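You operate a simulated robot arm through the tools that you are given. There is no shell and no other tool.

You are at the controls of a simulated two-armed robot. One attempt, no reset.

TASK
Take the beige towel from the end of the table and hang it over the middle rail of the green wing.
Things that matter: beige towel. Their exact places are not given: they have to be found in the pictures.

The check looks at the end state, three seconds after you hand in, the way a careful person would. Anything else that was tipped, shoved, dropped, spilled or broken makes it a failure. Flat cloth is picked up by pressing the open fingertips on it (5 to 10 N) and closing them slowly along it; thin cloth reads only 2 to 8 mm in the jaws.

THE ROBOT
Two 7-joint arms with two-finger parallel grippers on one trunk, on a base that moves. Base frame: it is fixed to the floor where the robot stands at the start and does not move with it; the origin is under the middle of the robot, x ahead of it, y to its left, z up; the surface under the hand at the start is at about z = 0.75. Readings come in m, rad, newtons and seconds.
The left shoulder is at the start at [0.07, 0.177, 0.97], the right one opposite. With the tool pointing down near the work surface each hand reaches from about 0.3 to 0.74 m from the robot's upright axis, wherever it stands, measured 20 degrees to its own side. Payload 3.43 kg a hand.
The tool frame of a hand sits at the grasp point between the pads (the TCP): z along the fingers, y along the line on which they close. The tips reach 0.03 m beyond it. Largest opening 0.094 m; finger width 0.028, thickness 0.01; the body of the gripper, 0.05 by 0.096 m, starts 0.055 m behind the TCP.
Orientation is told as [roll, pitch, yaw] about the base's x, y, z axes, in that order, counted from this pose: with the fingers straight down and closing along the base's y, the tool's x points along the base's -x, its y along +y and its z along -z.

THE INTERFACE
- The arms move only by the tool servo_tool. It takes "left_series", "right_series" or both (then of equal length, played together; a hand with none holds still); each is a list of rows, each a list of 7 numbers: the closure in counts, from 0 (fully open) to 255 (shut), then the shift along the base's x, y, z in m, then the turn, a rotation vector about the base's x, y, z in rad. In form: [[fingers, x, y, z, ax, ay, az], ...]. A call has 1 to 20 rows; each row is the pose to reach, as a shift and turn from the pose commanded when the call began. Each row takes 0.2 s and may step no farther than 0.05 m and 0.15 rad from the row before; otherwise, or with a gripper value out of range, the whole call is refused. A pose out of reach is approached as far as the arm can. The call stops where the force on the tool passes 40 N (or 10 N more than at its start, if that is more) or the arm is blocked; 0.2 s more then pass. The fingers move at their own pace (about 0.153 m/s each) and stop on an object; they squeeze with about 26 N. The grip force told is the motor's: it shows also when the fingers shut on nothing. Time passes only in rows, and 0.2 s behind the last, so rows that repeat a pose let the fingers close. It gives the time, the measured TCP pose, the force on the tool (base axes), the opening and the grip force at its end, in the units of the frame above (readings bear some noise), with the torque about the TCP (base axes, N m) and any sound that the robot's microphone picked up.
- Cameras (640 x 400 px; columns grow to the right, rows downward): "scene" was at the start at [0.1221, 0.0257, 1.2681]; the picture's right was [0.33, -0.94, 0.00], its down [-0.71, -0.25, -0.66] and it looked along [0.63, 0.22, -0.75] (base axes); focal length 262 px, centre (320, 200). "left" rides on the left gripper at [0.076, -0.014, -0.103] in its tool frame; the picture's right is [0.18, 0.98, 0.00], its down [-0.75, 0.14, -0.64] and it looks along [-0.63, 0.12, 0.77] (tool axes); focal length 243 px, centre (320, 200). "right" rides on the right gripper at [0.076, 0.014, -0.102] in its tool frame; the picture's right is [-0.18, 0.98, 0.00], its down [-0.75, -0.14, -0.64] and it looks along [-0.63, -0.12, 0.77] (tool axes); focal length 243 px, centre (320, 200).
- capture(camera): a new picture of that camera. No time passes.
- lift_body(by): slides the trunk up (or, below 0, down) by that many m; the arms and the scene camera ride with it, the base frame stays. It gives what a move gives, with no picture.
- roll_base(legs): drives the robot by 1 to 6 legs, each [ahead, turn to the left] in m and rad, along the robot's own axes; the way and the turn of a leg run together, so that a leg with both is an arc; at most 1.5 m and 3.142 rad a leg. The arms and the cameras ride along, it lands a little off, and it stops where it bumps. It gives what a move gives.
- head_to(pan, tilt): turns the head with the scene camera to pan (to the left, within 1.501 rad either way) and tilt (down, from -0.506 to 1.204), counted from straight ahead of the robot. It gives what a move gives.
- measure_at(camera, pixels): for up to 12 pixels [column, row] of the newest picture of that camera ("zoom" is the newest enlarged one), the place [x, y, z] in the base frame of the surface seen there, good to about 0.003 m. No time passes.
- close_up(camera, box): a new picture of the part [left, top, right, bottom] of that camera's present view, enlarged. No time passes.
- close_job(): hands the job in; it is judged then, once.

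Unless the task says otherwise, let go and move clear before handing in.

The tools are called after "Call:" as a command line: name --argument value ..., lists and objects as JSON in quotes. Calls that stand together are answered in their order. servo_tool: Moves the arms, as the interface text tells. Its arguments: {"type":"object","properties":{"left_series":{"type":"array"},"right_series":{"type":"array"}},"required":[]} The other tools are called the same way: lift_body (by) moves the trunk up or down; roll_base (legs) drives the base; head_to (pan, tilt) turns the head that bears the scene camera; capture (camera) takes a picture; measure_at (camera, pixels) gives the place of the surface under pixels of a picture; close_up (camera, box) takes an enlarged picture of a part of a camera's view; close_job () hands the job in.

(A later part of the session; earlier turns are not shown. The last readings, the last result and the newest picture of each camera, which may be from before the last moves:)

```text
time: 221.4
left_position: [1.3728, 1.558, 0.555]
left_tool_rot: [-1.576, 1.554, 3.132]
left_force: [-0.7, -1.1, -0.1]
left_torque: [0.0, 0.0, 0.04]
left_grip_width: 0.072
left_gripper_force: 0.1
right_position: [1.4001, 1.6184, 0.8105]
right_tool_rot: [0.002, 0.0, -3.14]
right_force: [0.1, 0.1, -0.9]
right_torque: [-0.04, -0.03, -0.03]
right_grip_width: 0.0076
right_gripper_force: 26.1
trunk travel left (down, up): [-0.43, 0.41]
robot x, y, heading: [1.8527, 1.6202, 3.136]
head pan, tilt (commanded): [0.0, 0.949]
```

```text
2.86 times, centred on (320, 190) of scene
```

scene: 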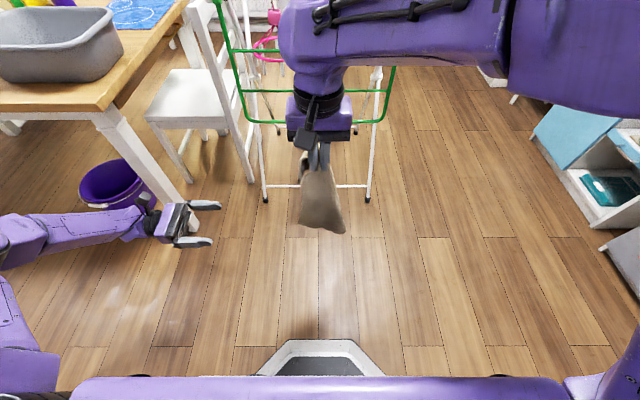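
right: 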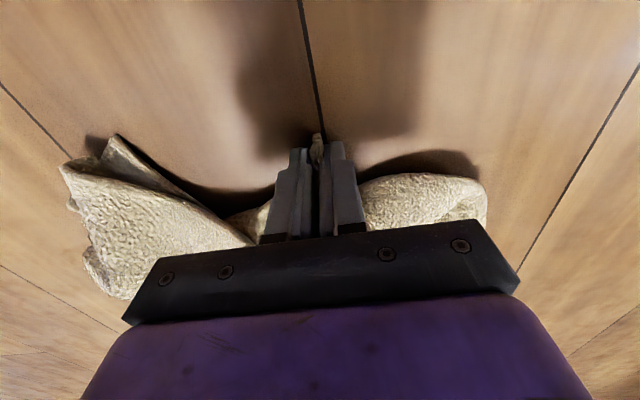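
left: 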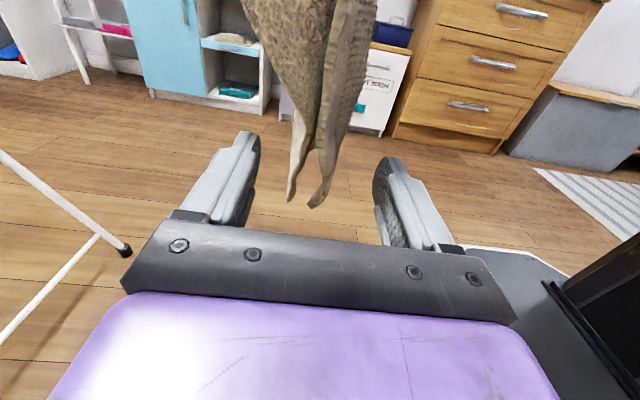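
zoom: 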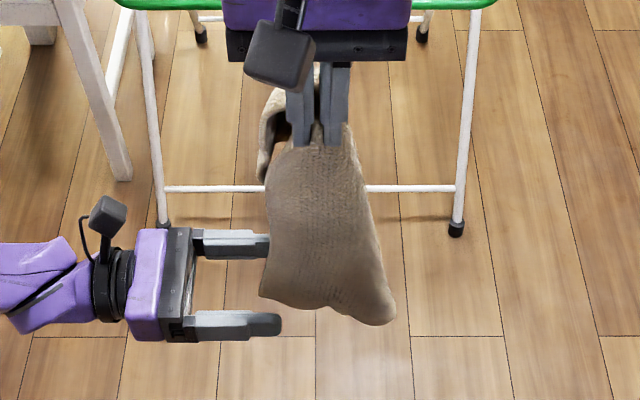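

Both tips appear between the fingers, so I'll check their depths before closing.

Call:
measure_at --camera "left" --pixels '[[316, 198], [324, 165], [320, 180], [335, 120], [292, 190], [298, 160], [305, 120], [350, 100]]'

```text
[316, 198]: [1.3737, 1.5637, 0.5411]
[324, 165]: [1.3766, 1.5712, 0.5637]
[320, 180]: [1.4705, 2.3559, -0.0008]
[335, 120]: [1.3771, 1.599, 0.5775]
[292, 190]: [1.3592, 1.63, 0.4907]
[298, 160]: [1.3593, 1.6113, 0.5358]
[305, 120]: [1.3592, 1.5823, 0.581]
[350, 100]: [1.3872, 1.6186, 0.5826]
```

Corner A is at (1.374, 1.564, 0.541) and the other layer stays beyond y≈1.59 at that height. I'll lower 1 cm and close on A.

Call:
servo_tool --left_series '[[60, 0.0, 0.003, -0.006, 0, 0, 0], [60, 0.0, 0.004, -0.01, 0, 0, 0], [100, 0.0, 0.004, -0.01, 0, 0, 0], [140, 0.0, 0.004, -0.01, 0, 0, 0], [180, 0.0, 0.004, -0.01, 0, 0, 0], [220, 0.0, 0.004, -0.01, 0, 0, 0], [255, 0.0, 0.004, -0.01, 0, 0, 0], [255, 0.0, 0.004, -0.01, 0, 0, 0], [255, 0.0, 0.004, -0.01, 0, 0, 0]]'

Call:
capture --camera "left"

```text
time: 223.4
left_position: [1.3714, 1.5624, 0.5441]
left_tool_rot: [-1.579, 1.555, 3.131]
left_force: [-0.6, -0.1, -0.2]
left_torque: [-0.01, -0.02, 0.01]
left_grip_width: 0.0064
left_gripper_force: 26.5
right_position: [1.4006, 1.6195, 0.8109]
right_tool_rot: [0.002, 0.0, -3.139]
right_force: [0.0, 0.9, 0.2]
right_torque: [-0.04, 0.0, -0.05]
right_grip_width: 0.0076
right_gripper_force: 25.4
trunk travel left (down, up): [-0.43, 0.41]
robot x, y, heading: [1.8559, 1.6176, 3.13]
head pan, tilt (commanded): [0.0, 0.949]
```

```text
taken
```

left: 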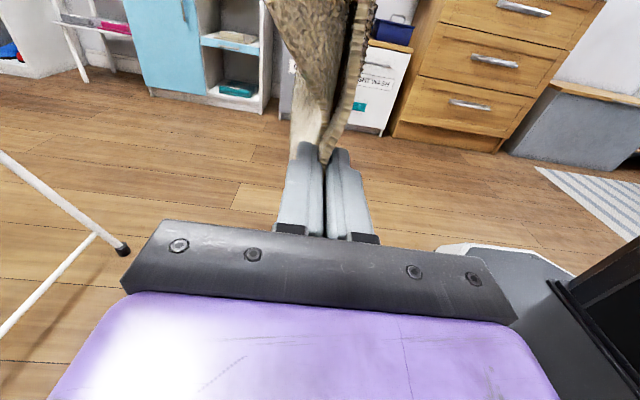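

Corner A is held (6.4 mm). I'll swing the left hand out and up in an arc around the right hand, so the long edge becomes level with the cloth hanging below it.

Call:
servo_tool --left_series '[[255, 0.003, -0.03, 0.008, 0, 0, 0], [255, 0.006, -0.053, 0.015, 0, 0, 0], [255, 0.009, -0.09, 0.0325, 0, 0, 0], [255, 0.012, -0.124, 0.056, 0, 0, 0], [255, 0.015, -0.153, 0.085, 0, 0, 0], [255, 0.018, -0.1765, 0.1185, 0, 0, 0], [255, 0.022, -0.194, 0.156, 0, 0, 0], [255, 0.026, -0.204, 0.195, 0, 0, 0], [255, 0.028, -0.208, 0.228, 0, 0, 0], [255, 0.028, -0.208, 0.232, 0, 0, 0]]'

Call:
capture --camera "scene"

Call:
capture --camera "left"

Call:
capture --camera "right"

```text
time: 225.6
left_position: [1.4007, 1.3535, 0.7769]
left_tool_rot: [-1.579, 1.558, 3.132]
left_force: [-0.4, 2.8, -0.5]
left_torque: [-0.03, 0.01, 0.05]
left_grip_width: 0.0061
left_gripper_force: 25.4
right_position: [1.4001, 1.6205, 0.8112]
right_tool_rot: [0.002, -0.001, -3.141]
right_force: [0.2, -2.6, -0.3]
right_torque: [-0.09, -0.04, 0.05]
right_grip_width: 0.0073
right_gripper_force: 26.0
trunk travel left (down, up): [-0.43, 0.41]
robot x, y, heading: [1.8548, 1.62, 3.132]
head pan, tilt (commanded): [0.0, 0.949]
```

```text
taken
```

scene: 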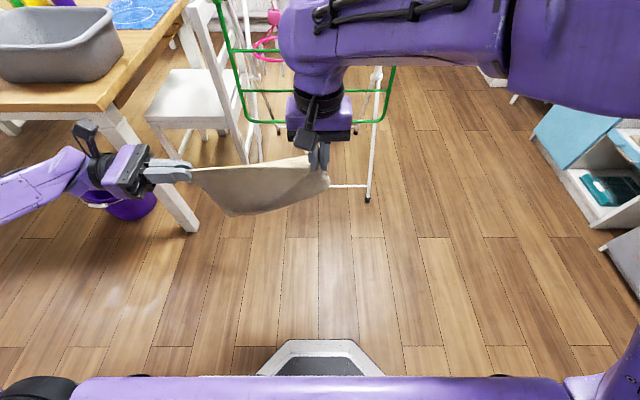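

```text
taken
```

left: 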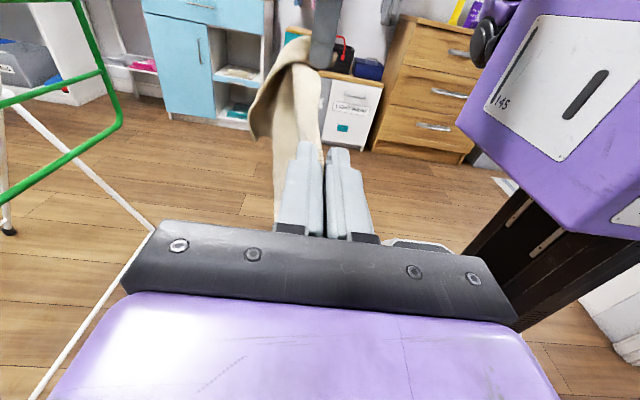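

```text
taken
```

right: 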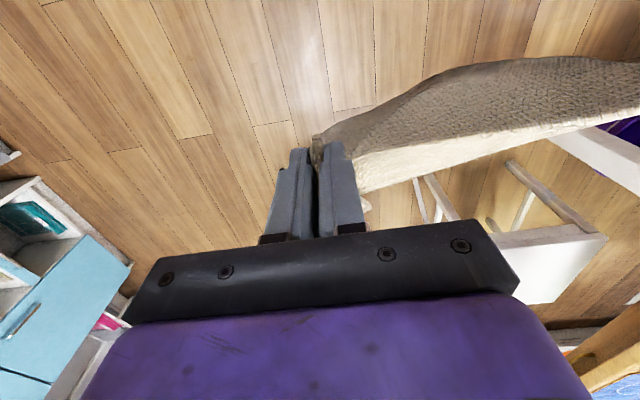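

Now the towel hangs like a curtain between the hands. I'll zoom in and measure its lower edge.

Call:
close_up --camera "scene" --box '[170, 130, 350, 240]'

Call:
measure_at --camera "zoom" --pixels '[[90, 145], [140, 215], [210, 300], [280, 300], [400, 270], [500, 230], [560, 190], [540, 120], [300, 150], [300, 220], [450, 200], [540, 210]]'

Call:
close_up --camera "left" --box '[220, 20, 380, 230]'

```text
3.56 times, centred on (260, 185) of scene
```

zoom: 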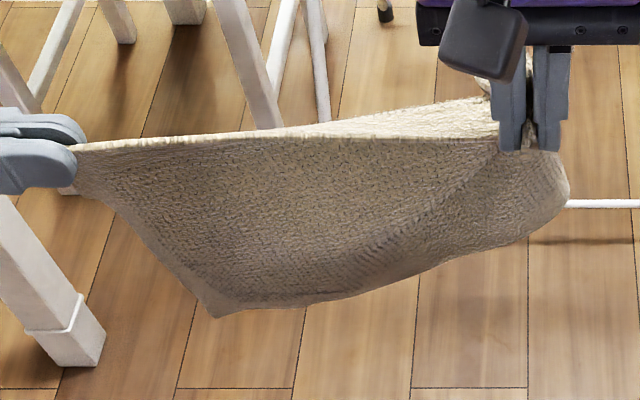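

```text
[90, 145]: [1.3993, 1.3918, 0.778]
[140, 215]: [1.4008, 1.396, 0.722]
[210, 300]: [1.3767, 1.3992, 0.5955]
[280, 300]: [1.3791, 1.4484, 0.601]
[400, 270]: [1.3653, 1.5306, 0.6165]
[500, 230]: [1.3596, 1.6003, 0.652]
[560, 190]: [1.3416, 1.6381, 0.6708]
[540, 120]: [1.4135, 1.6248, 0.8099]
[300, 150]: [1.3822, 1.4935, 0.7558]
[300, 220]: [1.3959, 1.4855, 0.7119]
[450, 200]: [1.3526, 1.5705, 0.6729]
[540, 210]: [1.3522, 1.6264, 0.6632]
```

```text
1.90 times, centred on (300, 125) of left
```

zoom: 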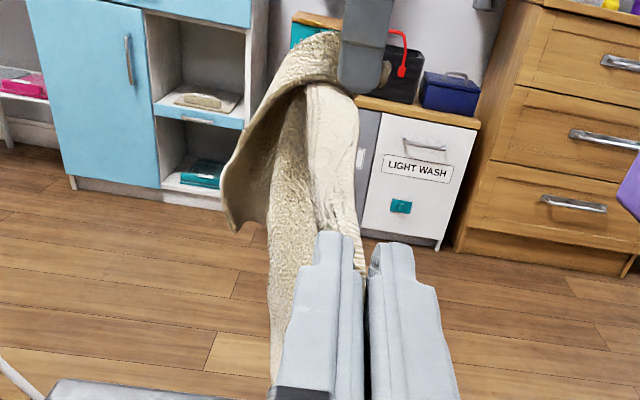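

The towel is spread with a long edge on top, its left side being a short edge (corner A down to about z 0.59). To lay it flat on the floor, I'll first turn the left hand to point down about its fingertips.

Call:
servo_tool --left_series '[[255, 0, 0.0, 0.004, -0.13, 0, 0], [255, 0, 0.001, 0.008, -0.26, 0, 0], [255, 0, 0.002, 0.012, -0.39, 0, 0], [255, 0, 0.004, 0.015, -0.52, 0, 0], [255, 0, 0.006, 0.018, -0.65, 0, 0], [255, 0, 0.009, 0.021, -0.78, 0, 0], [255, 0, 0.012, 0.024, -0.91, 0, 0], [255, 0, 0.015, 0.026, -1.04, 0, 0], [255, 0, 0.019, 0.028, -1.17, 0, 0], [255, 0, 0.022, 0.029, -1.3, 0, 0], [255, 0, 0.026, 0.03, -1.43, 0, 0], [255, 0, 0.03, 0.03, -1.57, 0, 0], [255, 0, 0.03, 0.03, -1.57, 0, 0]]'

Call:
capture --camera "scene"

Call:
lift_body --by -0.4

Call:
capture --camera "scene"

```text
time: 228.4
left_position: [1.4, 1.3847, 0.8065]
left_tool_rot: [0.002, -0.001, -1.585]
left_force: [-0.3, -0.5, 0.0]
left_torque: [0.05, 0.0, 0.01]
left_grip_width: 0.0059
left_gripper_force: 25.8
right_position: [1.4008, 1.6195, 0.8107]
right_tool_rot: [0.001, -0.001, -3.139]
right_force: [0.1, -2.2, -0.4]
right_torque: [0.0, -0.02, -0.03]
right_grip_width: 0.0077
right_gripper_force: 26.1
trunk travel left (down, up): [-0.43, 0.41]
robot x, y, heading: [1.8528, 1.6213, 3.136]
head pan, tilt (commanded): [0.0, 0.949]
```

```text
taken
```

scene: 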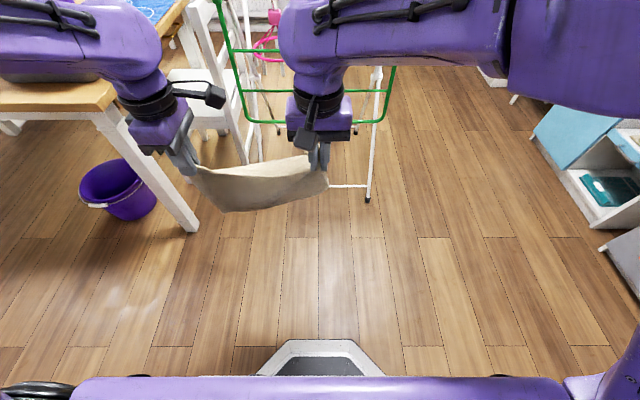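

```text
time: 232.2
left_position: [1.4004, 1.3858, 0.405]
left_tool_rot: [0.0, 0.0, -1.586]
left_force: [0.4, 0.6, 0.9]
left_torque: [-0.02, -0.04, 0.03]
left_grip_width: 0.0062
left_gripper_force: 25.8
right_position: [1.4006, 1.6187, 0.4106]
right_tool_rot: [0.003, -0.001, -3.14]
right_force: [0.1, 0.8, -0.7]
right_torque: [-0.01, -0.03, -0.02]
right_grip_width: 0.0077
right_gripper_force: 26.3
trunk travel left (down, up): [-0.03, 0.81]
robot x, y, heading: [1.8513, 1.6208, 3.137]
head pan, tilt (commanded): [0.0, 0.949]
```

```text
taken
```

scene: 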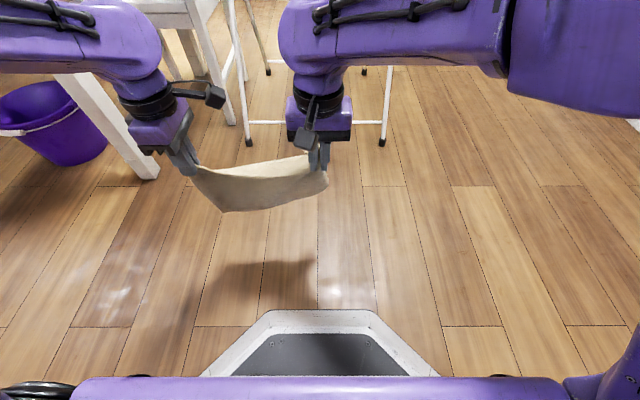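

Both hands point down with the curtain between them. I'll go forward and lower until its bottom touches, then sweep back toward me while lowering, so it lays flat.

Call:
servo_tool --left_series '[[255, -0.024, 0, -0.035, 0, 0, 0], [255, -0.048, 0, -0.07, 0, 0, 0], [255, -0.072, 0, -0.105, 0, 0, 0], [255, -0.096, 0, -0.14, 0, 0, 0], [255, -0.12, 0, -0.17, 0, 0, 0], [255, -0.12, 0, -0.18, 0, 0, 0], [255, -0.12, 0, -0.18, 0, 0, 0], [255, -0.1, 0, -0.19, 0, 0, 0], [255, -0.08, 0, -0.205, 0, 0, 0], [255, -0.06, 0, -0.22, 0, 0, 0], [255, -0.04, 0, -0.24, 0, 0, 0], [255, -0.02, 0, -0.26, 0, 0, 0], [255, 0.0, 0, -0.28, 0, 0, 0], [255, 0.02, 0, -0.3, 0, 0, 0], [255, 0.04, 0, -0.325, 0, 0, 0], [255, 0.055, 0, -0.345, 0, 0, 0], [255, 0.06, 0, -0.355, 0, 0, 0]]' --right_series '[[255, -0.024, 0, -0.035, 0, 0, 0], [255, -0.048, 0, -0.07, 0, 0, 0], [255, -0.072, 0, -0.105, 0, 0, 0], [255, -0.096, 0, -0.14, 0, 0, 0], [255, -0.12, 0, -0.17, 0, 0, 0], [255, -0.12, 0, -0.18, 0, 0, 0], [255, -0.12, 0, -0.18, 0, 0, 0], [255, -0.1, 0, -0.19, 0, 0, 0], [255, -0.08, 0, -0.205, 0, 0, 0], [255, -0.06, 0, -0.22, 0, 0, 0], [255, -0.04, 0, -0.24, 0, 0, 0], [255, -0.02, 0, -0.26, 0, 0, 0], [255, 0.0, 0, -0.28, 0, 0, 0], [255, 0.02, 0, -0.3, 0, 0, 0], [255, 0.04, 0, -0.325, 0, 0, 0], [255, 0.055, 0, -0.345, 0, 0, 0], [255, 0.06, 0, -0.36, 0, 0, 0]]'

Call:
capture --camera "scene"

Call:
capture --camera "right"

```text
time: 235.8
left_position: [1.4612, 1.3846, 0.0516]
left_tool_rot: [0.003, 0.001, -1.587]
left_force: [-0.1, -0.7, 0.0]
left_torque: [0.02, 0.02, -0.01]
left_grip_width: 0.0062
left_gripper_force: 26.4
right_position: [1.4616, 1.6204, 0.0514]
right_tool_rot: [-0.002, -0.001, -3.138]
right_force: [-0.1, 0.2, 0.0]
right_torque: [0.01, 0.03, -0.07]
right_grip_width: 0.0076
right_gripper_force: 25.7
trunk travel left (down, up): [-0.03, 0.81]
robot x, y, heading: [1.8507, 1.6213, 3.135]
head pan, tilt (commanded): [0.0, 0.949]
```

```text
taken
```

scene: 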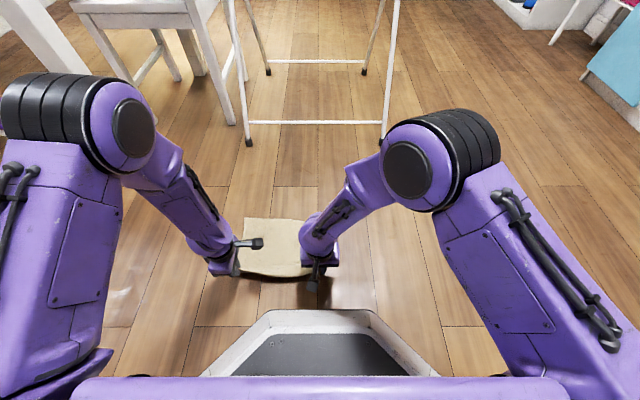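

```text
taken
```

right: 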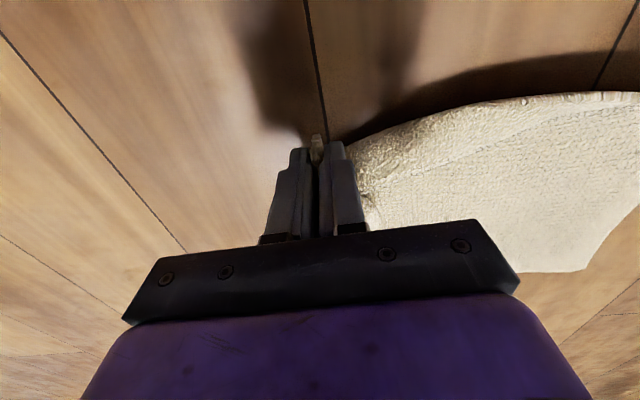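

The towel is laid out flat between the hands. I'll release both near the floor and lift straight up.

Call:
servo_tool --left_series '[[255, 0, 0, -0.012, 0, 0, 0], [225, 0, 0, -0.014, 0, 0, 0], [195, 0, 0, -0.014, 0, 0, 0], [165, 0, 0, -0.014, 0, 0, 0], [135, 0, 0, -0.014, 0, 0, 0], [120, 0, 0, -0.014, 0, 0, 0], [120, 0, 0, 0.01, 0, 0, 0], [120, 0, 0, 0.04, 0, 0, 0], [120, 0, 0, 0.08, 0, 0, 0], [120, 0, 0, 0.12, 0, 0, 0], [120, 0, -0.02, 0.16, 0, 0, 0], [120, 0, -0.04, 0.2, 0, 0, 0], [120, 0, -0.06, 0.24, 0, 0, 0], [120, 0, -0.08, 0.28, 0, 0, 0]]' --right_series '[[255, 0, 0, -0.012, 0, 0, 0], [225, 0, 0, -0.014, 0, 0, 0], [195, 0, 0, -0.014, 0, 0, 0], [165, 0, 0, -0.014, 0, 0, 0], [135, 0, 0, -0.014, 0, 0, 0], [120, 0, 0, -0.014, 0, 0, 0], [120, 0, 0, 0.01, 0, 0, 0], [120, 0, 0, 0.04, 0, 0, 0], [120, 0, 0, 0.08, 0, 0, 0], [120, 0, 0, 0.12, 0, 0, 0], [120, 0, 0.02, 0.16, 0, 0, 0], [120, 0, 0.04, 0.2, 0, 0, 0], [120, 0, 0.06, 0.24, 0, 0, 0], [120, 0, 0.08, 0.28, 0, 0, 0]]'

Call:
capture --camera "scene"

Call:
close_up --camera "scene" --box '[220, 195, 370, 300]'

```text
time: 238.8
left_position: [1.4613, 1.3058, 0.3298]
left_tool_rot: [0.005, 0.0, -1.587]
left_force: [-0.5, 0.0, -0.5]
left_torque: [0.03, 0.02, 0.04]
left_grip_width: 0.0499
left_gripper_force: 0.1
right_position: [1.4616, 1.6985, 0.3323]
right_tool_rot: [-0.001, 0.0, -3.138]
right_force: [0.4, 0.4, -1.0]
right_torque: [-0.01, 0.0, 0.0]
right_grip_width: 0.0499
right_gripper_force: 0.0
trunk travel left (down, up): [-0.03, 0.81]
robot x, y, heading: [1.8556, 1.6158, 3.133]
head pan, tilt (commanded): [0.0, 0.949]
```

```text
taken
```

scene: 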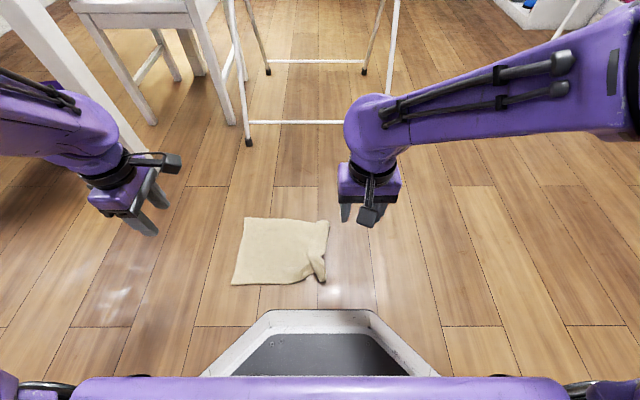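

```text
3.81 times, centred on (295, 248) of scene
```

zoom: 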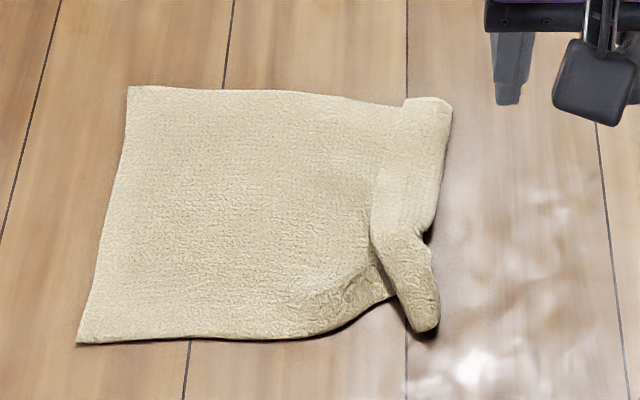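

The towel lies flat with its free short edge on the left, from (130, 88) to (80, 342) in the zoom, and only the far right end folded. I'll measure that edge for a proper grasp with the left hand.

Call:
measure_at --camera "zoom" --pixels '[[134, 92], [86, 338], [110, 215], [200, 215], [170, 150], [150, 280], [430, 105], [425, 325], [300, 200], [200, 95], [180, 335]]'

Call:
capture --camera "left"

```text
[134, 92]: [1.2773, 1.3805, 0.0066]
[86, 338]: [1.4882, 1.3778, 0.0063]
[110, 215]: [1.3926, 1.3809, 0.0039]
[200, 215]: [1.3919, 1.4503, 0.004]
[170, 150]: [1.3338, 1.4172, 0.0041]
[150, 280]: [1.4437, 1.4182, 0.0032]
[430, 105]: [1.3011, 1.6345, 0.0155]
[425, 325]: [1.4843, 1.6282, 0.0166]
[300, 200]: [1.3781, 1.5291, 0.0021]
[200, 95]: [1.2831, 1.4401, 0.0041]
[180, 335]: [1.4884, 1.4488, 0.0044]
```

```text
taken
```

left: 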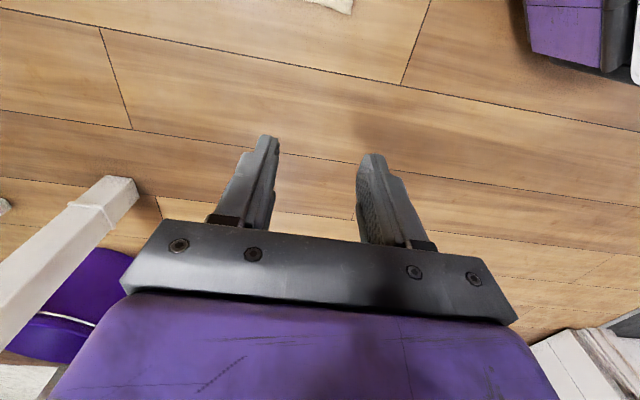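

The short edge runs along x at y≈1.379, centred at x≈1.383. I'll bring the fully open left hand over (1.383, 1.430), closing along that edge.

Call:
servo_tool --left_series '[[60, -0.012, 0.02, -0.035, 0, 0, 0], [0, -0.024, 0.04, -0.07, 0, 0, 0], [0, -0.036, 0.06, -0.105, 0, 0, 0], [0, -0.05, 0.08, -0.14, 0, 0, 0], [0, -0.064, 0.1, -0.175, 0, 0, 0], [0, -0.078, 0.123, -0.205, 0, 0, 0], [0, -0.078, 0.124, -0.235, 0, 0, 0], [0, -0.078, 0.124, -0.235, 0, 0, 0]]' --right_series '[[120, 0, 0.01, 0.02, 0, 0, 0], [120, 0, 0.02, 0.04, 0, 0, 0], [120, 0, 0.03, 0.06, 0, 0, 0], [120, 0, 0.04, 0.08, 0, 0, 0], [120, 0, 0.05, 0.1, 0, 0, 0], [120, 0, 0.06, 0.12, 0, 0, 0], [120, 0, 0.07, 0.14, 0, 0, 0], [120, 0, 0.08, 0.16, 0, 0, 0]]'

Call:
capture --camera "left"

Call:
close_up --camera "scene" --box '[200, 180, 370, 300]'

```text
time: 240.6
left_position: [1.3824, 1.4272, 0.0953]
left_tool_rot: [0.002, 0.001, -1.586]
left_force: [-0.1, 0.2, -0.2]
left_torque: [0.0, -0.01, 0.01]
left_grip_width: 0.0943
left_gripper_force: 0.1
right_position: [1.4604, 1.7774, 0.491]
right_tool_rot: [0.002, 0.0, -3.141]
right_force: [-0.2, -0.7, -0.3]
right_torque: [0.0, 0.02, -0.01]
right_grip_width: 0.0497
right_gripper_force: 0.1
trunk travel left (down, up): [-0.03, 0.81]
robot x, y, heading: [1.8565, 1.6204, 3.131]
head pan, tilt (commanded): [0.0, 0.949]
```

```text
taken
```

left: 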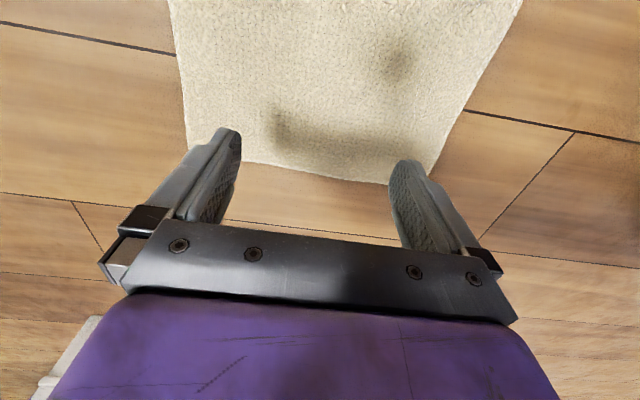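

```text
3.33 times, centred on (285, 240) of scene
```

zoom: 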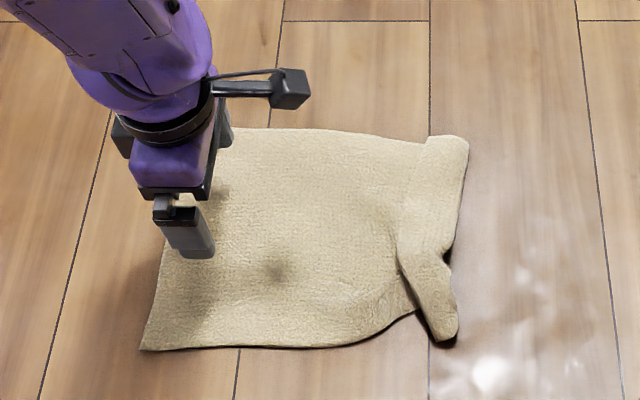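

The left hand is centred 0.048 m inside the short edge. I'll descend to contact.

Call:
servo_tool --left_series '[[0, 0, 0, -0.02, 0, 0, 0], [0, 0, 0, -0.04, 0, 0, 0], [0, 0, 0, -0.053, 0, 0, 0], [0, 0, 0, -0.058, 0, 0, 0], [0, 0, 0, -0.061, 0, 0, 0]]'

```text
time: 241.8
left_position: [1.383, 1.427, 0.0352]
left_tool_rot: [0.002, 0.001, -1.586]
left_force: [0.5, -0.6, 1.0]
left_torque: [0.0, 0.0, -0.03]
left_grip_width: 0.0939
left_gripper_force: 0.1
right_position: [1.4599, 1.7778, 0.4907]
right_tool_rot: [0.003, -0.001, -3.14]
right_force: [0.7, -1.1, 0.2]
right_torque: [0.02, -0.03, -0.01]
right_grip_width: 0.0499
right_gripper_force: 0.0
trunk travel left (down, up): [-0.03, 0.81]
robot x, y, heading: [1.8555, 1.6192, 3.132]
head pan, tilt (commanded): [0.0, 0.949]
```

Call:
servo_tool --left_series '[[0, 0, 0, -0.0015, 0, 0, 0], [0, 0, 0, -0.003, 0, 0, 0], [0, 0, 0, -0.003, 0, 0, 0]]'

```text
time: 242.6
left_position: [1.3833, 1.4274, 0.0333]
left_tool_rot: [0.001, -0.001, -1.587]
left_force: [6.4, 1.1, 13.4]
left_torque: [0.04, -0.1, -0.03]
left_grip_width: 0.0939
left_gripper_force: 0.0
right_position: [1.4606, 1.7789, 0.4924]
right_tool_rot: [0.002, -0.002, -3.14]
right_force: [-0.5, 0.1, -0.6]
right_torque: [0.02, 0.01, -0.03]
right_grip_width: 0.0497
right_gripper_force: 0.1
trunk travel left (down, up): [-0.03, 0.81]
robot x, y, heading: [1.8526, 1.6163, 3.132]
head pan, tilt (commanded): [0.0, 0.949]
```

The press is 13 N. I'll ease up a little and close slowly, as worked the first time.

Call:
servo_tool --left_series '[[8, 0, 0, 0.0008, 0, 0, 0], [16, 0, 0, 0.0008, 0, 0, 0], [24, 0, 0, 0.0008, 0, 0, 0], [32, 0, 0, 0.0008, 0, 0, 0], [40, 0, 0, 0.0008, 0, 0, 0], [48, 0, 0, 0.0008, 0, 0, 0], [56, 0, 0, 0.0008, 0, 0, 0], [64, 0, 0, 0.0008, 0, 0, 0], [72, 0, 0, 0.0008, 0, 0, 0], [80, 0, 0, 0.0008, 0, 0, 0], [88, 0, 0, 0.0008, 0, 0, 0], [96, 0, 0, 0.0008, 0, 0, 0], [104, 0, 0, 0.0008, 0, 0, 0], [112, 0, 0, 0.0008, 0, 0, 0], [120, 0, 0, 0.0008, 0, 0, 0], [128, 0, 0, 0.0008, 0, 0, 0]]'

Call:
capture --camera "left"

```text
time: 246.0
left_position: [1.3832, 1.4276, 0.0338]
left_tool_rot: [0.002, 0.0, -1.586]
left_force: [-0.1, 0.6, 11.4]
left_torque: [0.03, 0.04, 0.02]
left_grip_width: 0.0458
left_gripper_force: 0.0
right_position: [1.4608, 1.7795, 0.4898]
right_tool_rot: [0.001, -0.003, -3.139]
right_force: [-0.1, 0.6, 0.1]
right_torque: [0.04, -0.02, -0.02]
right_grip_width: 0.0497
right_gripper_force: 0.1
trunk travel left (down, up): [-0.03, 0.81]
robot x, y, heading: [1.8497, 1.6166, 3.135]
head pan, tilt (commanded): [0.0, 0.949]
```

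```text
taken
```

left: 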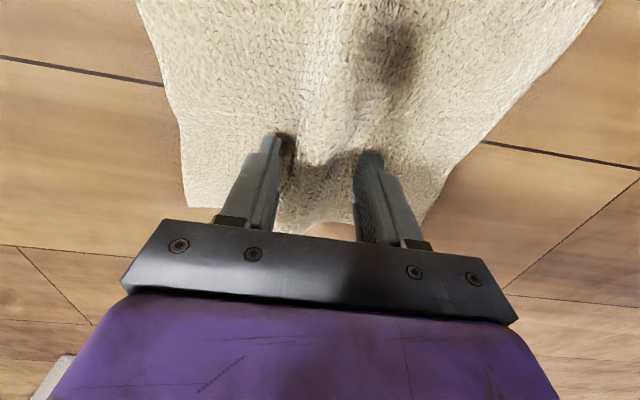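

A ridge is rising between the fingers. I'll continue closing.

Call:
servo_tool --left_series '[[136, 0, 0, 0.0005, 0, 0, 0], [144, 0, 0, 0.0005, 0, 0, 0], [152, 0, 0, 0.0005, 0, 0, 0], [160, 0, 0, 0.0005, 0, 0, 0], [168, 0, 0, 0.0005, 0, 0, 0], [176, 0, 0, 0.0005, 0, 0, 0], [184, 0, 0, 0.0005, 0, 0, 0], [192, 0, 0, 0.0005, 0, 0, 0], [200, 0, 0, 0.0005, 0, 0, 0], [208, 0, 0, 0.0005, 0, 0, 0], [216, 0, 0, 0.0005, 0, 0, 0], [224, 0, 0, 0.0005, 0, 0, 0], [232, 0, 0, 0.0005, 0, 0, 0], [240, 0, 0, 0.0005, 0, 0, 0], [248, 0, 0, 0.0005, 0, 0, 0], [255, 0, 0, 0.0005, 0, 0, 0], [255, 0, 0, 0.0005, 0, 0, 0], [255, 0, 0, 0.0005, 0, 0, 0]]'

Call:
capture --camera "left"

```text
time: 249.8
left_position: [1.3839, 1.4277, 0.0343]
left_tool_rot: [0.002, 0.001, -1.587]
left_force: [0.2, 0.3, 6.0]
left_torque: [0.0, -0.02, 0.02]
left_grip_width: 0.0079
left_gripper_force: 26.4
right_position: [1.4603, 1.7791, 0.4901]
right_tool_rot: [0.001, -0.003, -3.139]
right_force: [0.1, 0.2, 0.4]
right_torque: [0.02, 0.01, -0.04]
right_grip_width: 0.0499
right_gripper_force: 0.0
trunk travel left (down, up): [-0.03, 0.81]
robot x, y, heading: [1.8566, 1.619, 3.139]
head pan, tilt (commanded): [0.0, 0.949]
```

```text
taken
```

left: 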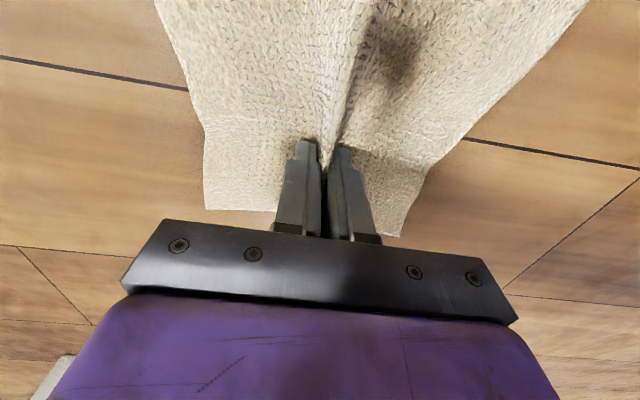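

The pleat is held (7.9 mm). I'll lift it with the arm, then the trunk.

Call:
servo_tool --left_series '[[255, 0, 0, 0.02, 0, 0, 0], [255, 0, 0.005, 0.045, 0, 0, 0], [255, 0, 0.015, 0.075, 0, 0, 0], [255, 0, 0.03, 0.105, 0, 0, 0], [255, 0, 0.045, 0.135, 0, 0, 0], [255, 0, 0.06, 0.165, 0, 0, 0], [255, 0, 0.075, 0.2, 0, 0, 0], [255, 0, 0.075, 0.235, 0, 0, 0], [255, 0, 0.075, 0.27, 0, 0, 0], [255, 0, 0.075, 0.305, 0, 0, 0], [255, 0, 0.075, 0.34, 0, 0, 0], [255, 0, 0.075, 0.37, 0, 0, 0]]'

Call:
lift_body --by 0.4

Call:
capture --camera "scene"

Call:
capture --camera "left"

Call:
capture --camera "right"

```text
time: 251.4
left_position: [1.4325, 1.4946, 0.1551]
left_tool_rot: [0.208, 0.032, -1.544]
left_force: [-0.5, 0.0, 0.2]
left_torque: [-0.02, 0.09, -0.02]
left_grip_width: 0.0078
left_gripper_force: 26.1
right_position: [1.4599, 1.7777, 0.4899]
right_tool_rot: [0.002, -0.003, -3.14]
right_force: [0.5, -0.3, 0.2]
right_torque: [-0.02, 0.0, -0.02]
right_grip_width: 0.0498
right_gripper_force: 0.2
trunk travel left (down, up): [-0.03, 0.81]
robot x, y, heading: [1.855, 1.6168, 3.136]
head pan, tilt (commanded): [0.0, 0.949]
stopped in row 8 (left hand): the arm was blocked; the commanded pose is now the measured one
```

```text
time: 255.2
left_position: [1.432, 1.4945, 0.5557]
left_tool_rot: [0.206, 0.032, -1.544]
left_force: [0.0, -0.1, -0.2]
left_torque: [-0.03, 0.03, -0.01]
left_grip_width: 0.0079
left_gripper_force: 26.2
right_position: [1.4601, 1.7775, 0.8902]
right_tool_rot: [0.001, 0.001, -3.139]
right_force: [0.3, 0.2, -0.2]
right_torque: [-0.01, 0.01, 0.03]
right_grip_width: 0.0495
right_gripper_force: 0.0
trunk travel left (down, up): [-0.43, 0.41]
robot x, y, heading: [1.8544, 1.6173, 3.133]
head pan, tilt (commanded): [0.0, 0.949]
```

```text
taken
```

scene: 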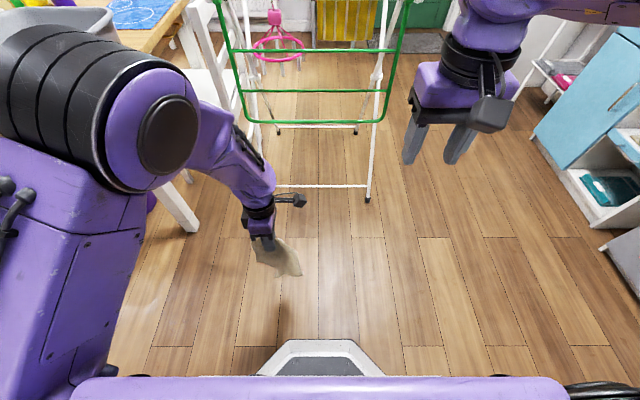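

```text
taken
```

left: 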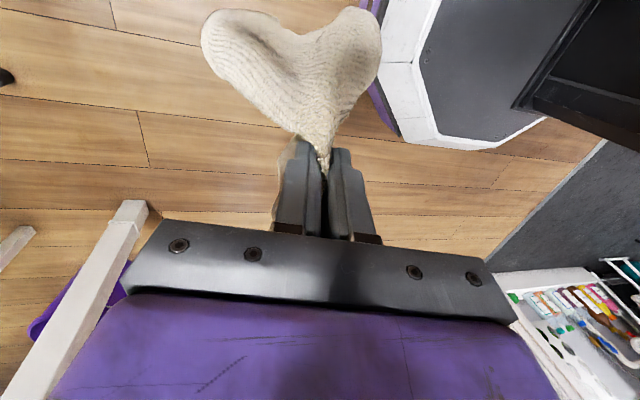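

```text
taken
```

right: 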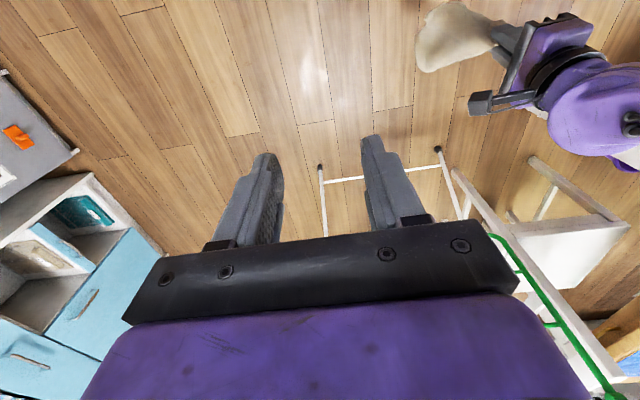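

The lift worked but the left arm hit a joint limit partway; the towel is still held (7.9 mm) at z≈0.56. I'll straighten the tilt and unwind the yaw so the hand faces forward again.

Call:
servo_tool --left_series '[[255, 0, 0, 0.01, 0, 0.1, 0], [255, 0, 0, 0.02, 0, 0.206, 0], [255, 0, -0.01, 0.03, 0, 0.206, 0], [255, 0, -0.02, 0.04, 0, 0.206, 0]]'

Call:
servo_tool --left_series '[[255, 0, -0.01, 0.01, 0, 0, -0.13], [255, 0, -0.02, 0.02, 0, 0, -0.26], [255, 0, -0.03, 0.03, 0, 0, -0.39], [255, 0, -0.03, 0.04, 0, 0, -0.52], [255, 0, -0.03, 0.05, 0, 0, -0.65], [255, 0, -0.03, 0.06, 0, 0, -0.78], [255, 0, -0.03, 0.07, 0, 0, -0.91], [255, 0, -0.03, 0.09, 0, 0, -1.04], [255, 0, -0.03, 0.11, 0, 0, -1.17], [255, 0, -0.03, 0.13, 0, 0, -1.3], [255, 0, -0.03, 0.15, 0, 0, -1.43], [255, 0, -0.03, 0.17, 0, 0, -1.55], [255, 0, -0.03, 0.17, 0, 0, -1.55]]'

Call:
capture --camera "scene"

Call:
capture --camera "left"

```text
time: 256.2
left_position: [1.4323, 1.4764, 0.5961]
left_tool_rot: [-0.005, 0.028, -1.56]
left_force: [0.3, 0.5, -0.2]
left_torque: [0.01, -0.02, 0.0]
left_grip_width: 0.0078
left_gripper_force: 25.9
right_position: [1.4597, 1.7779, 0.8902]
right_tool_rot: [0.002, -0.001, -3.14]
right_force: [-0.2, 0.1, -1.2]
right_torque: [0.0, -0.03, -0.01]
right_grip_width: 0.0498
right_gripper_force: 0.0
trunk travel left (down, up): [-0.43, 0.41]
robot x, y, heading: [1.8556, 1.6177, 3.129]
head pan, tilt (commanded): [0.0, 0.949]
```

```text
time: 259.0
left_position: [1.4321, 1.4454, 0.7637]
left_tool_rot: [0.001, 0.029, -3.106]
left_force: [0.3, 1.1, -0.2]
left_torque: [-0.03, 0.0, 0.06]
left_grip_width: 0.0076
left_gripper_force: 26.1
right_position: [1.4602, 1.7785, 0.8901]
right_tool_rot: [0.002, 0.0, -3.142]
right_force: [-0.2, -0.5, -0.4]
right_torque: [0.01, -0.01, -0.02]
right_grip_width: 0.0496
right_gripper_force: 0.0
trunk travel left (down, up): [-0.43, 0.41]
robot x, y, heading: [1.8538, 1.6182, 3.135]
head pan, tilt (commanded): [0.0, 0.949]
```

```text
taken
```

scene: 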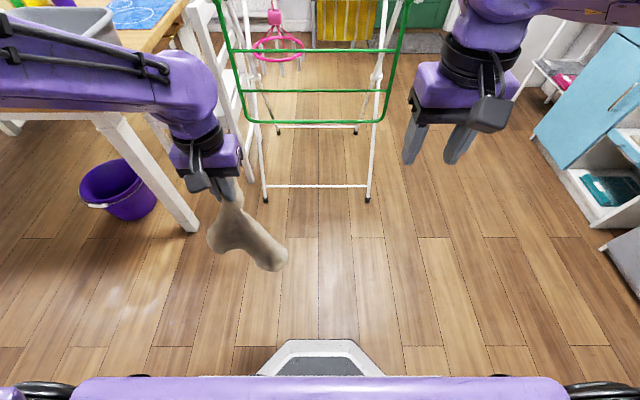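

```text
taken
```

left: 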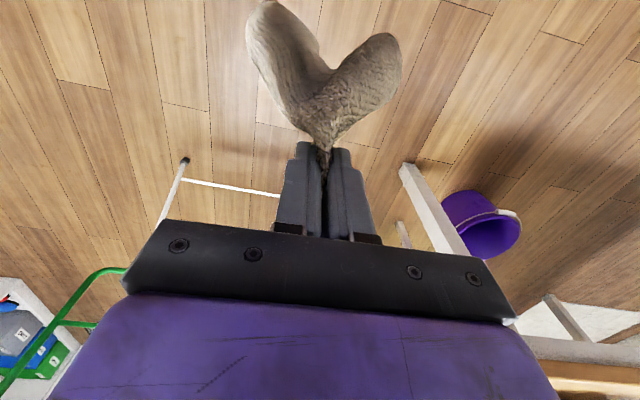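

The towel hangs from the left hand, the lower end a bit folded. I'll zoom in to see the shape and length.

Call:
close_up --camera "scene" --box '[170, 160, 310, 290]'

Call:
measure_at --camera "zoom" --pixels '[[260, 110], [270, 170], [200, 250], [215, 285], [300, 260], [400, 310], [420, 320], [350, 270], [280, 200], [290, 120], [250, 140], [230, 230]]'

Call:
close_up --camera "left" --box '[200, 0, 440, 200]'

```text
3.08 times, centred on (240, 225) of scene
```

zoom: 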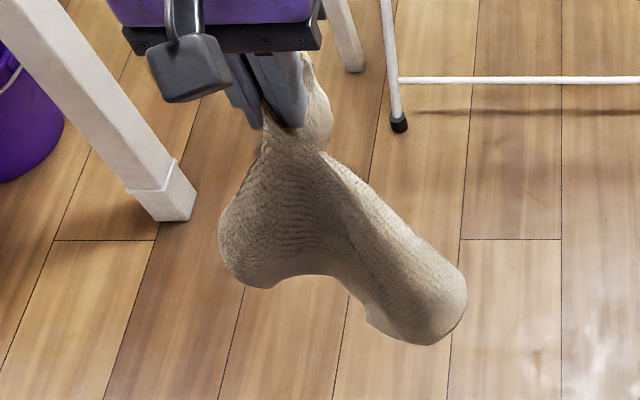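

```text
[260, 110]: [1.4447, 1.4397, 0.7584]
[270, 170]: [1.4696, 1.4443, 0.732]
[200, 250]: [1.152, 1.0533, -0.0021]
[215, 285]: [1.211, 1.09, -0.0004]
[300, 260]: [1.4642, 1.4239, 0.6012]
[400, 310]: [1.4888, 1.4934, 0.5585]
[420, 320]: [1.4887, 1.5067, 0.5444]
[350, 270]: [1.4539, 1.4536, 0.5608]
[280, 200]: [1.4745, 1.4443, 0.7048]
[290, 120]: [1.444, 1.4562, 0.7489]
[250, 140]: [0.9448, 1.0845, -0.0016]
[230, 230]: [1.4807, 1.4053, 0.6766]
```

```text
2.00 times, centred on (320, 100) of left
```

zoom: 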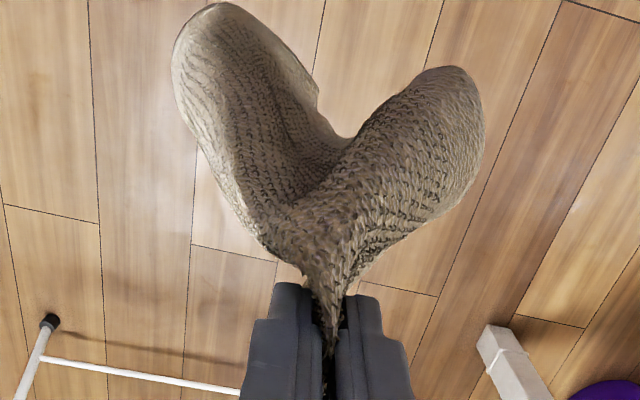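

The lower end is still folded up on itself. I'll give it a few quick shakes to let it drop open.

Call:
servo_tool --left_series '[[255, 0, 0, 0.045, 0, 0, 0], [255, 0, 0, 0.0, 0, 0, 0], [255, 0, 0, 0.045, 0, 0, 0], [255, 0, 0, 0.0, 0, 0, 0], [255, 0, 0.04, 0.02, 0, 0, 0], [255, 0, 0.0, 0.04, 0, 0, 0], [255, 0, 0.04, 0.02, 0, 0, 0], [255, 0, 0.0, 0.04, 0, 0, 0], [255, 0.04, 0.0, 0.02, 0, 0, 0], [255, 0.0, 0.0, 0.04, 0, 0, 0], [255, 0.04, 0.0, 0.02, 0, 0, 0], [255, 0.0, 0.0, 0.05, 0, 0, 0], [255, 0.0, 0.0, 0.08, 0, 0, 0], [255, 0.0, 0.0, 0.04, 0, 0, 0], [255, 0.0, 0.0, 0.08, 0, 0, 0], [255, 0.0, 0.0, 0.08, 0, 0, 0], [255, 0.0, 0.0, 0.08, 0, 0, 0]]'

Call:
close_up --camera "scene" --box '[170, 140, 310, 270]'

Call:
capture --camera "right"

```text
time: 262.6
left_position: [1.4321, 1.4448, 0.8453]
left_tool_rot: [-0.001, 0.028, -3.106]
left_force: [-0.5, -0.2, -0.8]
left_torque: [-0.03, -0.01, 0.08]
left_grip_width: 0.0072
left_gripper_force: 25.7
right_position: [1.4601, 1.7782, 0.8911]
right_tool_rot: [0.001, -0.003, -3.139]
right_force: [0.1, 0.9, 0.6]
right_torque: [0.02, 0.01, -0.01]
right_grip_width: 0.0498
right_gripper_force: 0.0
trunk travel left (down, up): [-0.43, 0.41]
robot x, y, heading: [1.8505, 1.6182, 3.14]
head pan, tilt (commanded): [0.0, 0.949]
```

```text
3.08 times, centred on (240, 205) of scene
```

zoom: 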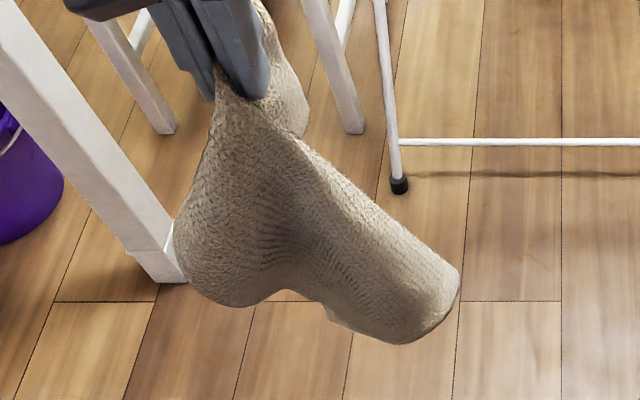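

```text
taken
```

right: 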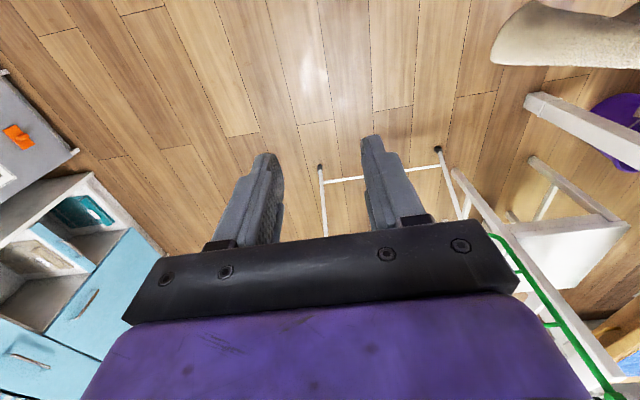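

It's still folded at the end. I'll turn the right hand to look at it from the side.

Call:
servo_tool --right_series '[[120, 0, 0.01, -0.01, -0.135, 0, 0], [120, 0, 0.02, -0.02, -0.27, 0, 0], [120, 0, 0.03, -0.03, -0.405, 0, 0], [120, 0, 0.04, -0.04, -0.54, 0, 0], [120, 0, 0.05, -0.05, -0.675, 0, 0], [120, 0, 0.06, -0.06, -0.81, 0, 0], [120, 0, 0.07, -0.08, -0.945, 0, 0], [120, 0, 0.08, -0.1, -1.08, 0, 0], [120, 0, 0.08, -0.12, -1.215, 0, 0], [120, 0, 0.08, -0.14, -1.35, 0, 0], [120, 0, 0.08, -0.16, -1.47, 0, 0], [120, 0, 0.08, -0.18, -1.57, 0, 0], [120, 0, 0.08, -0.18, -1.57, 0, 0]]'

Call:
servo_tool --right_series '[[120, 0, 0.0, 0, 0, -0.14, 0], [120, 0, 0.0, 0, 0, -0.28, 0], [120, 0, 0.0, 0, 0, -0.42, 0], [120, 0, 0.0, 0, 0, -0.56, 0], [120, 0, 0.0, 0, 0, -0.7, 0], [120, 0, 0.0, 0, 0, -0.84, 0], [120, 0, 0.0, 0, 0, -0.98, 0], [120, 0, 0.0, 0, 0, -1.12, 0], [120, 0, 0.0, 0, 0, -1.26, 0], [120, 0, 0.0, 0, 0, -1.4, 0], [120, 0, 0.0, 0, 0, -1.57, 0]]'

Call:
capture --camera "right"

```text
time: 265.4
left_position: [1.4323, 1.4462, 0.8435]
left_tool_rot: [0.0, 0.029, -3.104]
left_force: [-0.8, 1.3, -0.3]
left_torque: [-0.02, 0.01, 0.1]
left_grip_width: 0.0074
left_gripper_force: 26.2
right_position: [1.461, 1.859, 0.7095]
right_tool_rot: [1.57, -0.003, 3.14]
right_force: [0.6, -0.4, -0.1]
right_torque: [-0.03, 0.02, 0.0]
right_grip_width: 0.0497
right_gripper_force: 0.2
right hand out of reach, approached as far as the arm can: row 12
trunk travel left (down, up): [-0.43, 0.41]
robot x, y, heading: [1.8506, 1.6169, 3.132]
head pan, tilt (commanded): [0.0, 0.949]
```

```text
refused: row 11 steps farther than a row can; nothing moved
```

```text
taken
```

right: 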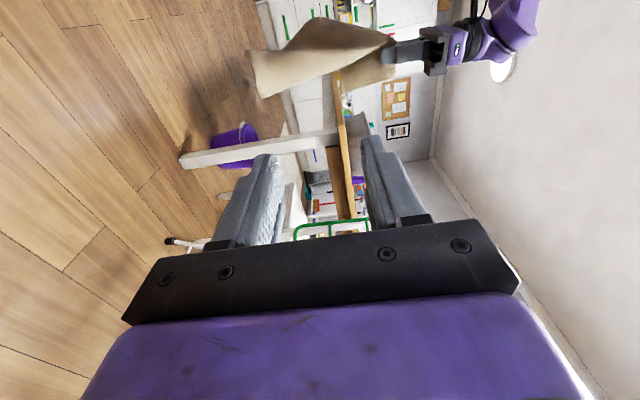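

Call:
close_up --camera "right" --box '[220, 0, 460, 130]'

Call:
measure_at --camera "zoom" --pixels '[[85, 150], [110, 240], [200, 180], [300, 120], [250, 70], [350, 200], [430, 200], [440, 120], [200, 130], [130, 200], [300, 60], [380, 110]]'

```text
2.67 times, centred on (340, 65) of right
```

zoom: 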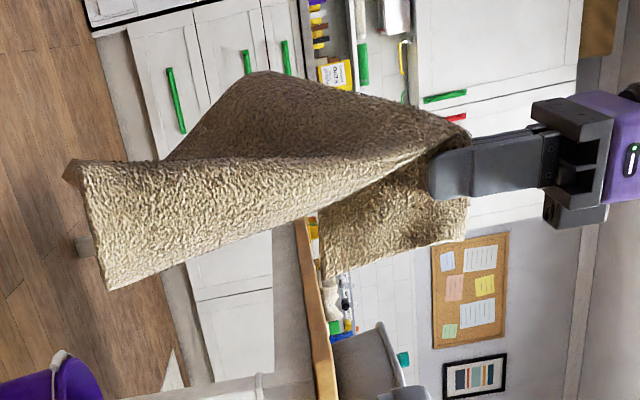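

```text
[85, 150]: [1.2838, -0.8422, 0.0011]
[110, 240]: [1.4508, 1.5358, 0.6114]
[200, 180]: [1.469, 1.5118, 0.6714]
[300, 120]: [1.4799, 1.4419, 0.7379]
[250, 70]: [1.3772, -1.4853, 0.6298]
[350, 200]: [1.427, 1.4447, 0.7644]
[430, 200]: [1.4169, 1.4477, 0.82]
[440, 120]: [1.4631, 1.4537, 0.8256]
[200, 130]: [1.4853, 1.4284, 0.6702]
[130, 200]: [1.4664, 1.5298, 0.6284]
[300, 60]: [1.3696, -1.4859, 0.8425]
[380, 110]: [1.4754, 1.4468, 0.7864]
```

The hold is good: about 0.06 m of flap above and the long part hanging below, its end a little curled. I'll turn the right hand back down, then drive an S-curve that brings me closer to the rack and 0.08 m to the right.

Call:
servo_tool --right_series '[[120, 0, 0.0, 0.015, 0.135, 0, 0], [120, 0, 0.0, 0.03, 0.27, 0, 0], [120, 0, 0.0, 0.045, 0.405, 0, 0], [120, 0, 0.0, 0.06, 0.54, 0, 0], [120, 0, 0.0, 0.075, 0.675, 0, 0], [120, 0, 0.0, 0.09, 0.81, 0, 0], [120, 0, 0.0, 0.105, 0.945, 0, 0], [120, 0, 0.0, 0.12, 1.08, 0, 0], [120, 0, 0.0, 0.135, 1.215, 0, 0], [120, 0, 0.0, 0.15, 1.35, 0, 0], [120, 0, 0.0, 0.16, 1.47, 0, 0], [120, 0, 0.0, 0.17, 1.57, 0, 0]]'

Call:
roll_base --legs '[[0.15, -0.5], [0.15, 0.5]]'

Call:
head_to --pan 0.0 --tilt 0.8

Call:
capture --camera "scene"

```text
time: 268.0
left_position: [1.4309, 1.4443, 0.8448]
left_tool_rot: [-0.002, 0.03, -3.105]
left_force: [0.3, -0.1, -0.5]
left_torque: [0.01, 0.0, 0.06]
left_grip_width: 0.0078
left_gripper_force: 26.1
right_position: [1.3976, 1.8839, 0.8725]
right_tool_rot: [0.02, 0.003, 3.135]
right_force: [0.4, -0.6, 0.0]
right_torque: [0.01, 0.02, -0.01]
right_grip_width: 0.0494
right_gripper_force: 0.0
right hand out of reach, approached as far as the arm can: row 8, 9, 10, 11, 12
trunk travel left (down, up): [-0.43, 0.41]
robot x, y, heading: [1.8475, 1.6177, 3.137]
head pan, tilt (commanded): [0.0, 0.949]
```

```text
time: 271.3
left_position: [1.1436, 1.5192, 0.8442]
left_tool_rot: [-0.002, 0.031, -3.105]
left_force: [0.0, 0.3, -1.0]
left_torque: [0.01, 0.02, -0.09]
left_grip_width: 0.0074
left_gripper_force: 25.7
right_position: [1.1088, 1.9569, 0.8733]
right_tool_rot: [0.022, 0.003, 3.142]
right_force: [-0.4, -0.5, 0.9]
right_torque: [-0.01, -0.03, -0.02]
right_grip_width: 0.0497
right_gripper_force: 0.0
trunk travel left (down, up): [-0.43, 0.41]
robot x, y, heading: [1.5615, 1.6907, 3.142]
head pan, tilt (commanded): [0.0, 0.949]
```

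```text
time: 272.0
left_position: [1.1431, 1.5181, 0.8453]
left_tool_rot: [0.0, 0.028, -3.102]
left_force: [-0.2, 0.4, -0.9]
left_torque: [0.03, -0.01, -0.05]
left_grip_width: 0.0076
left_gripper_force: 25.3
right_position: [1.1099, 1.9579, 0.8732]
right_tool_rot: [0.025, 0.002, 3.14]
right_force: [0.5, 0.0, 0.4]
right_torque: [0.0, -0.02, -0.01]
right_grip_width: 0.05
right_gripper_force: 0.0
trunk travel left (down, up): [-0.43, 0.41]
robot x, y, heading: [1.5641, 1.6924, 3.139]
head pan, tilt (commanded): [0.0, 0.799]
```

```text
taken
```

scene: 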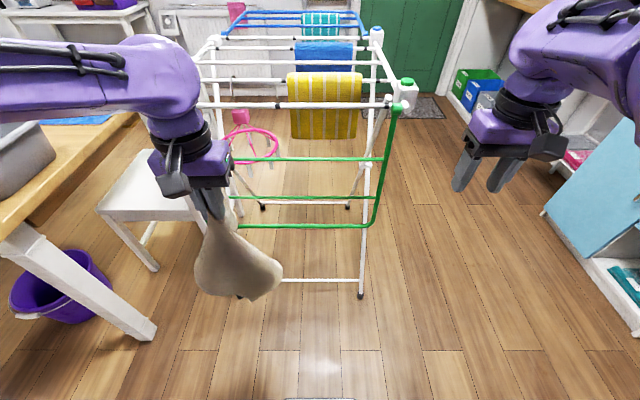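

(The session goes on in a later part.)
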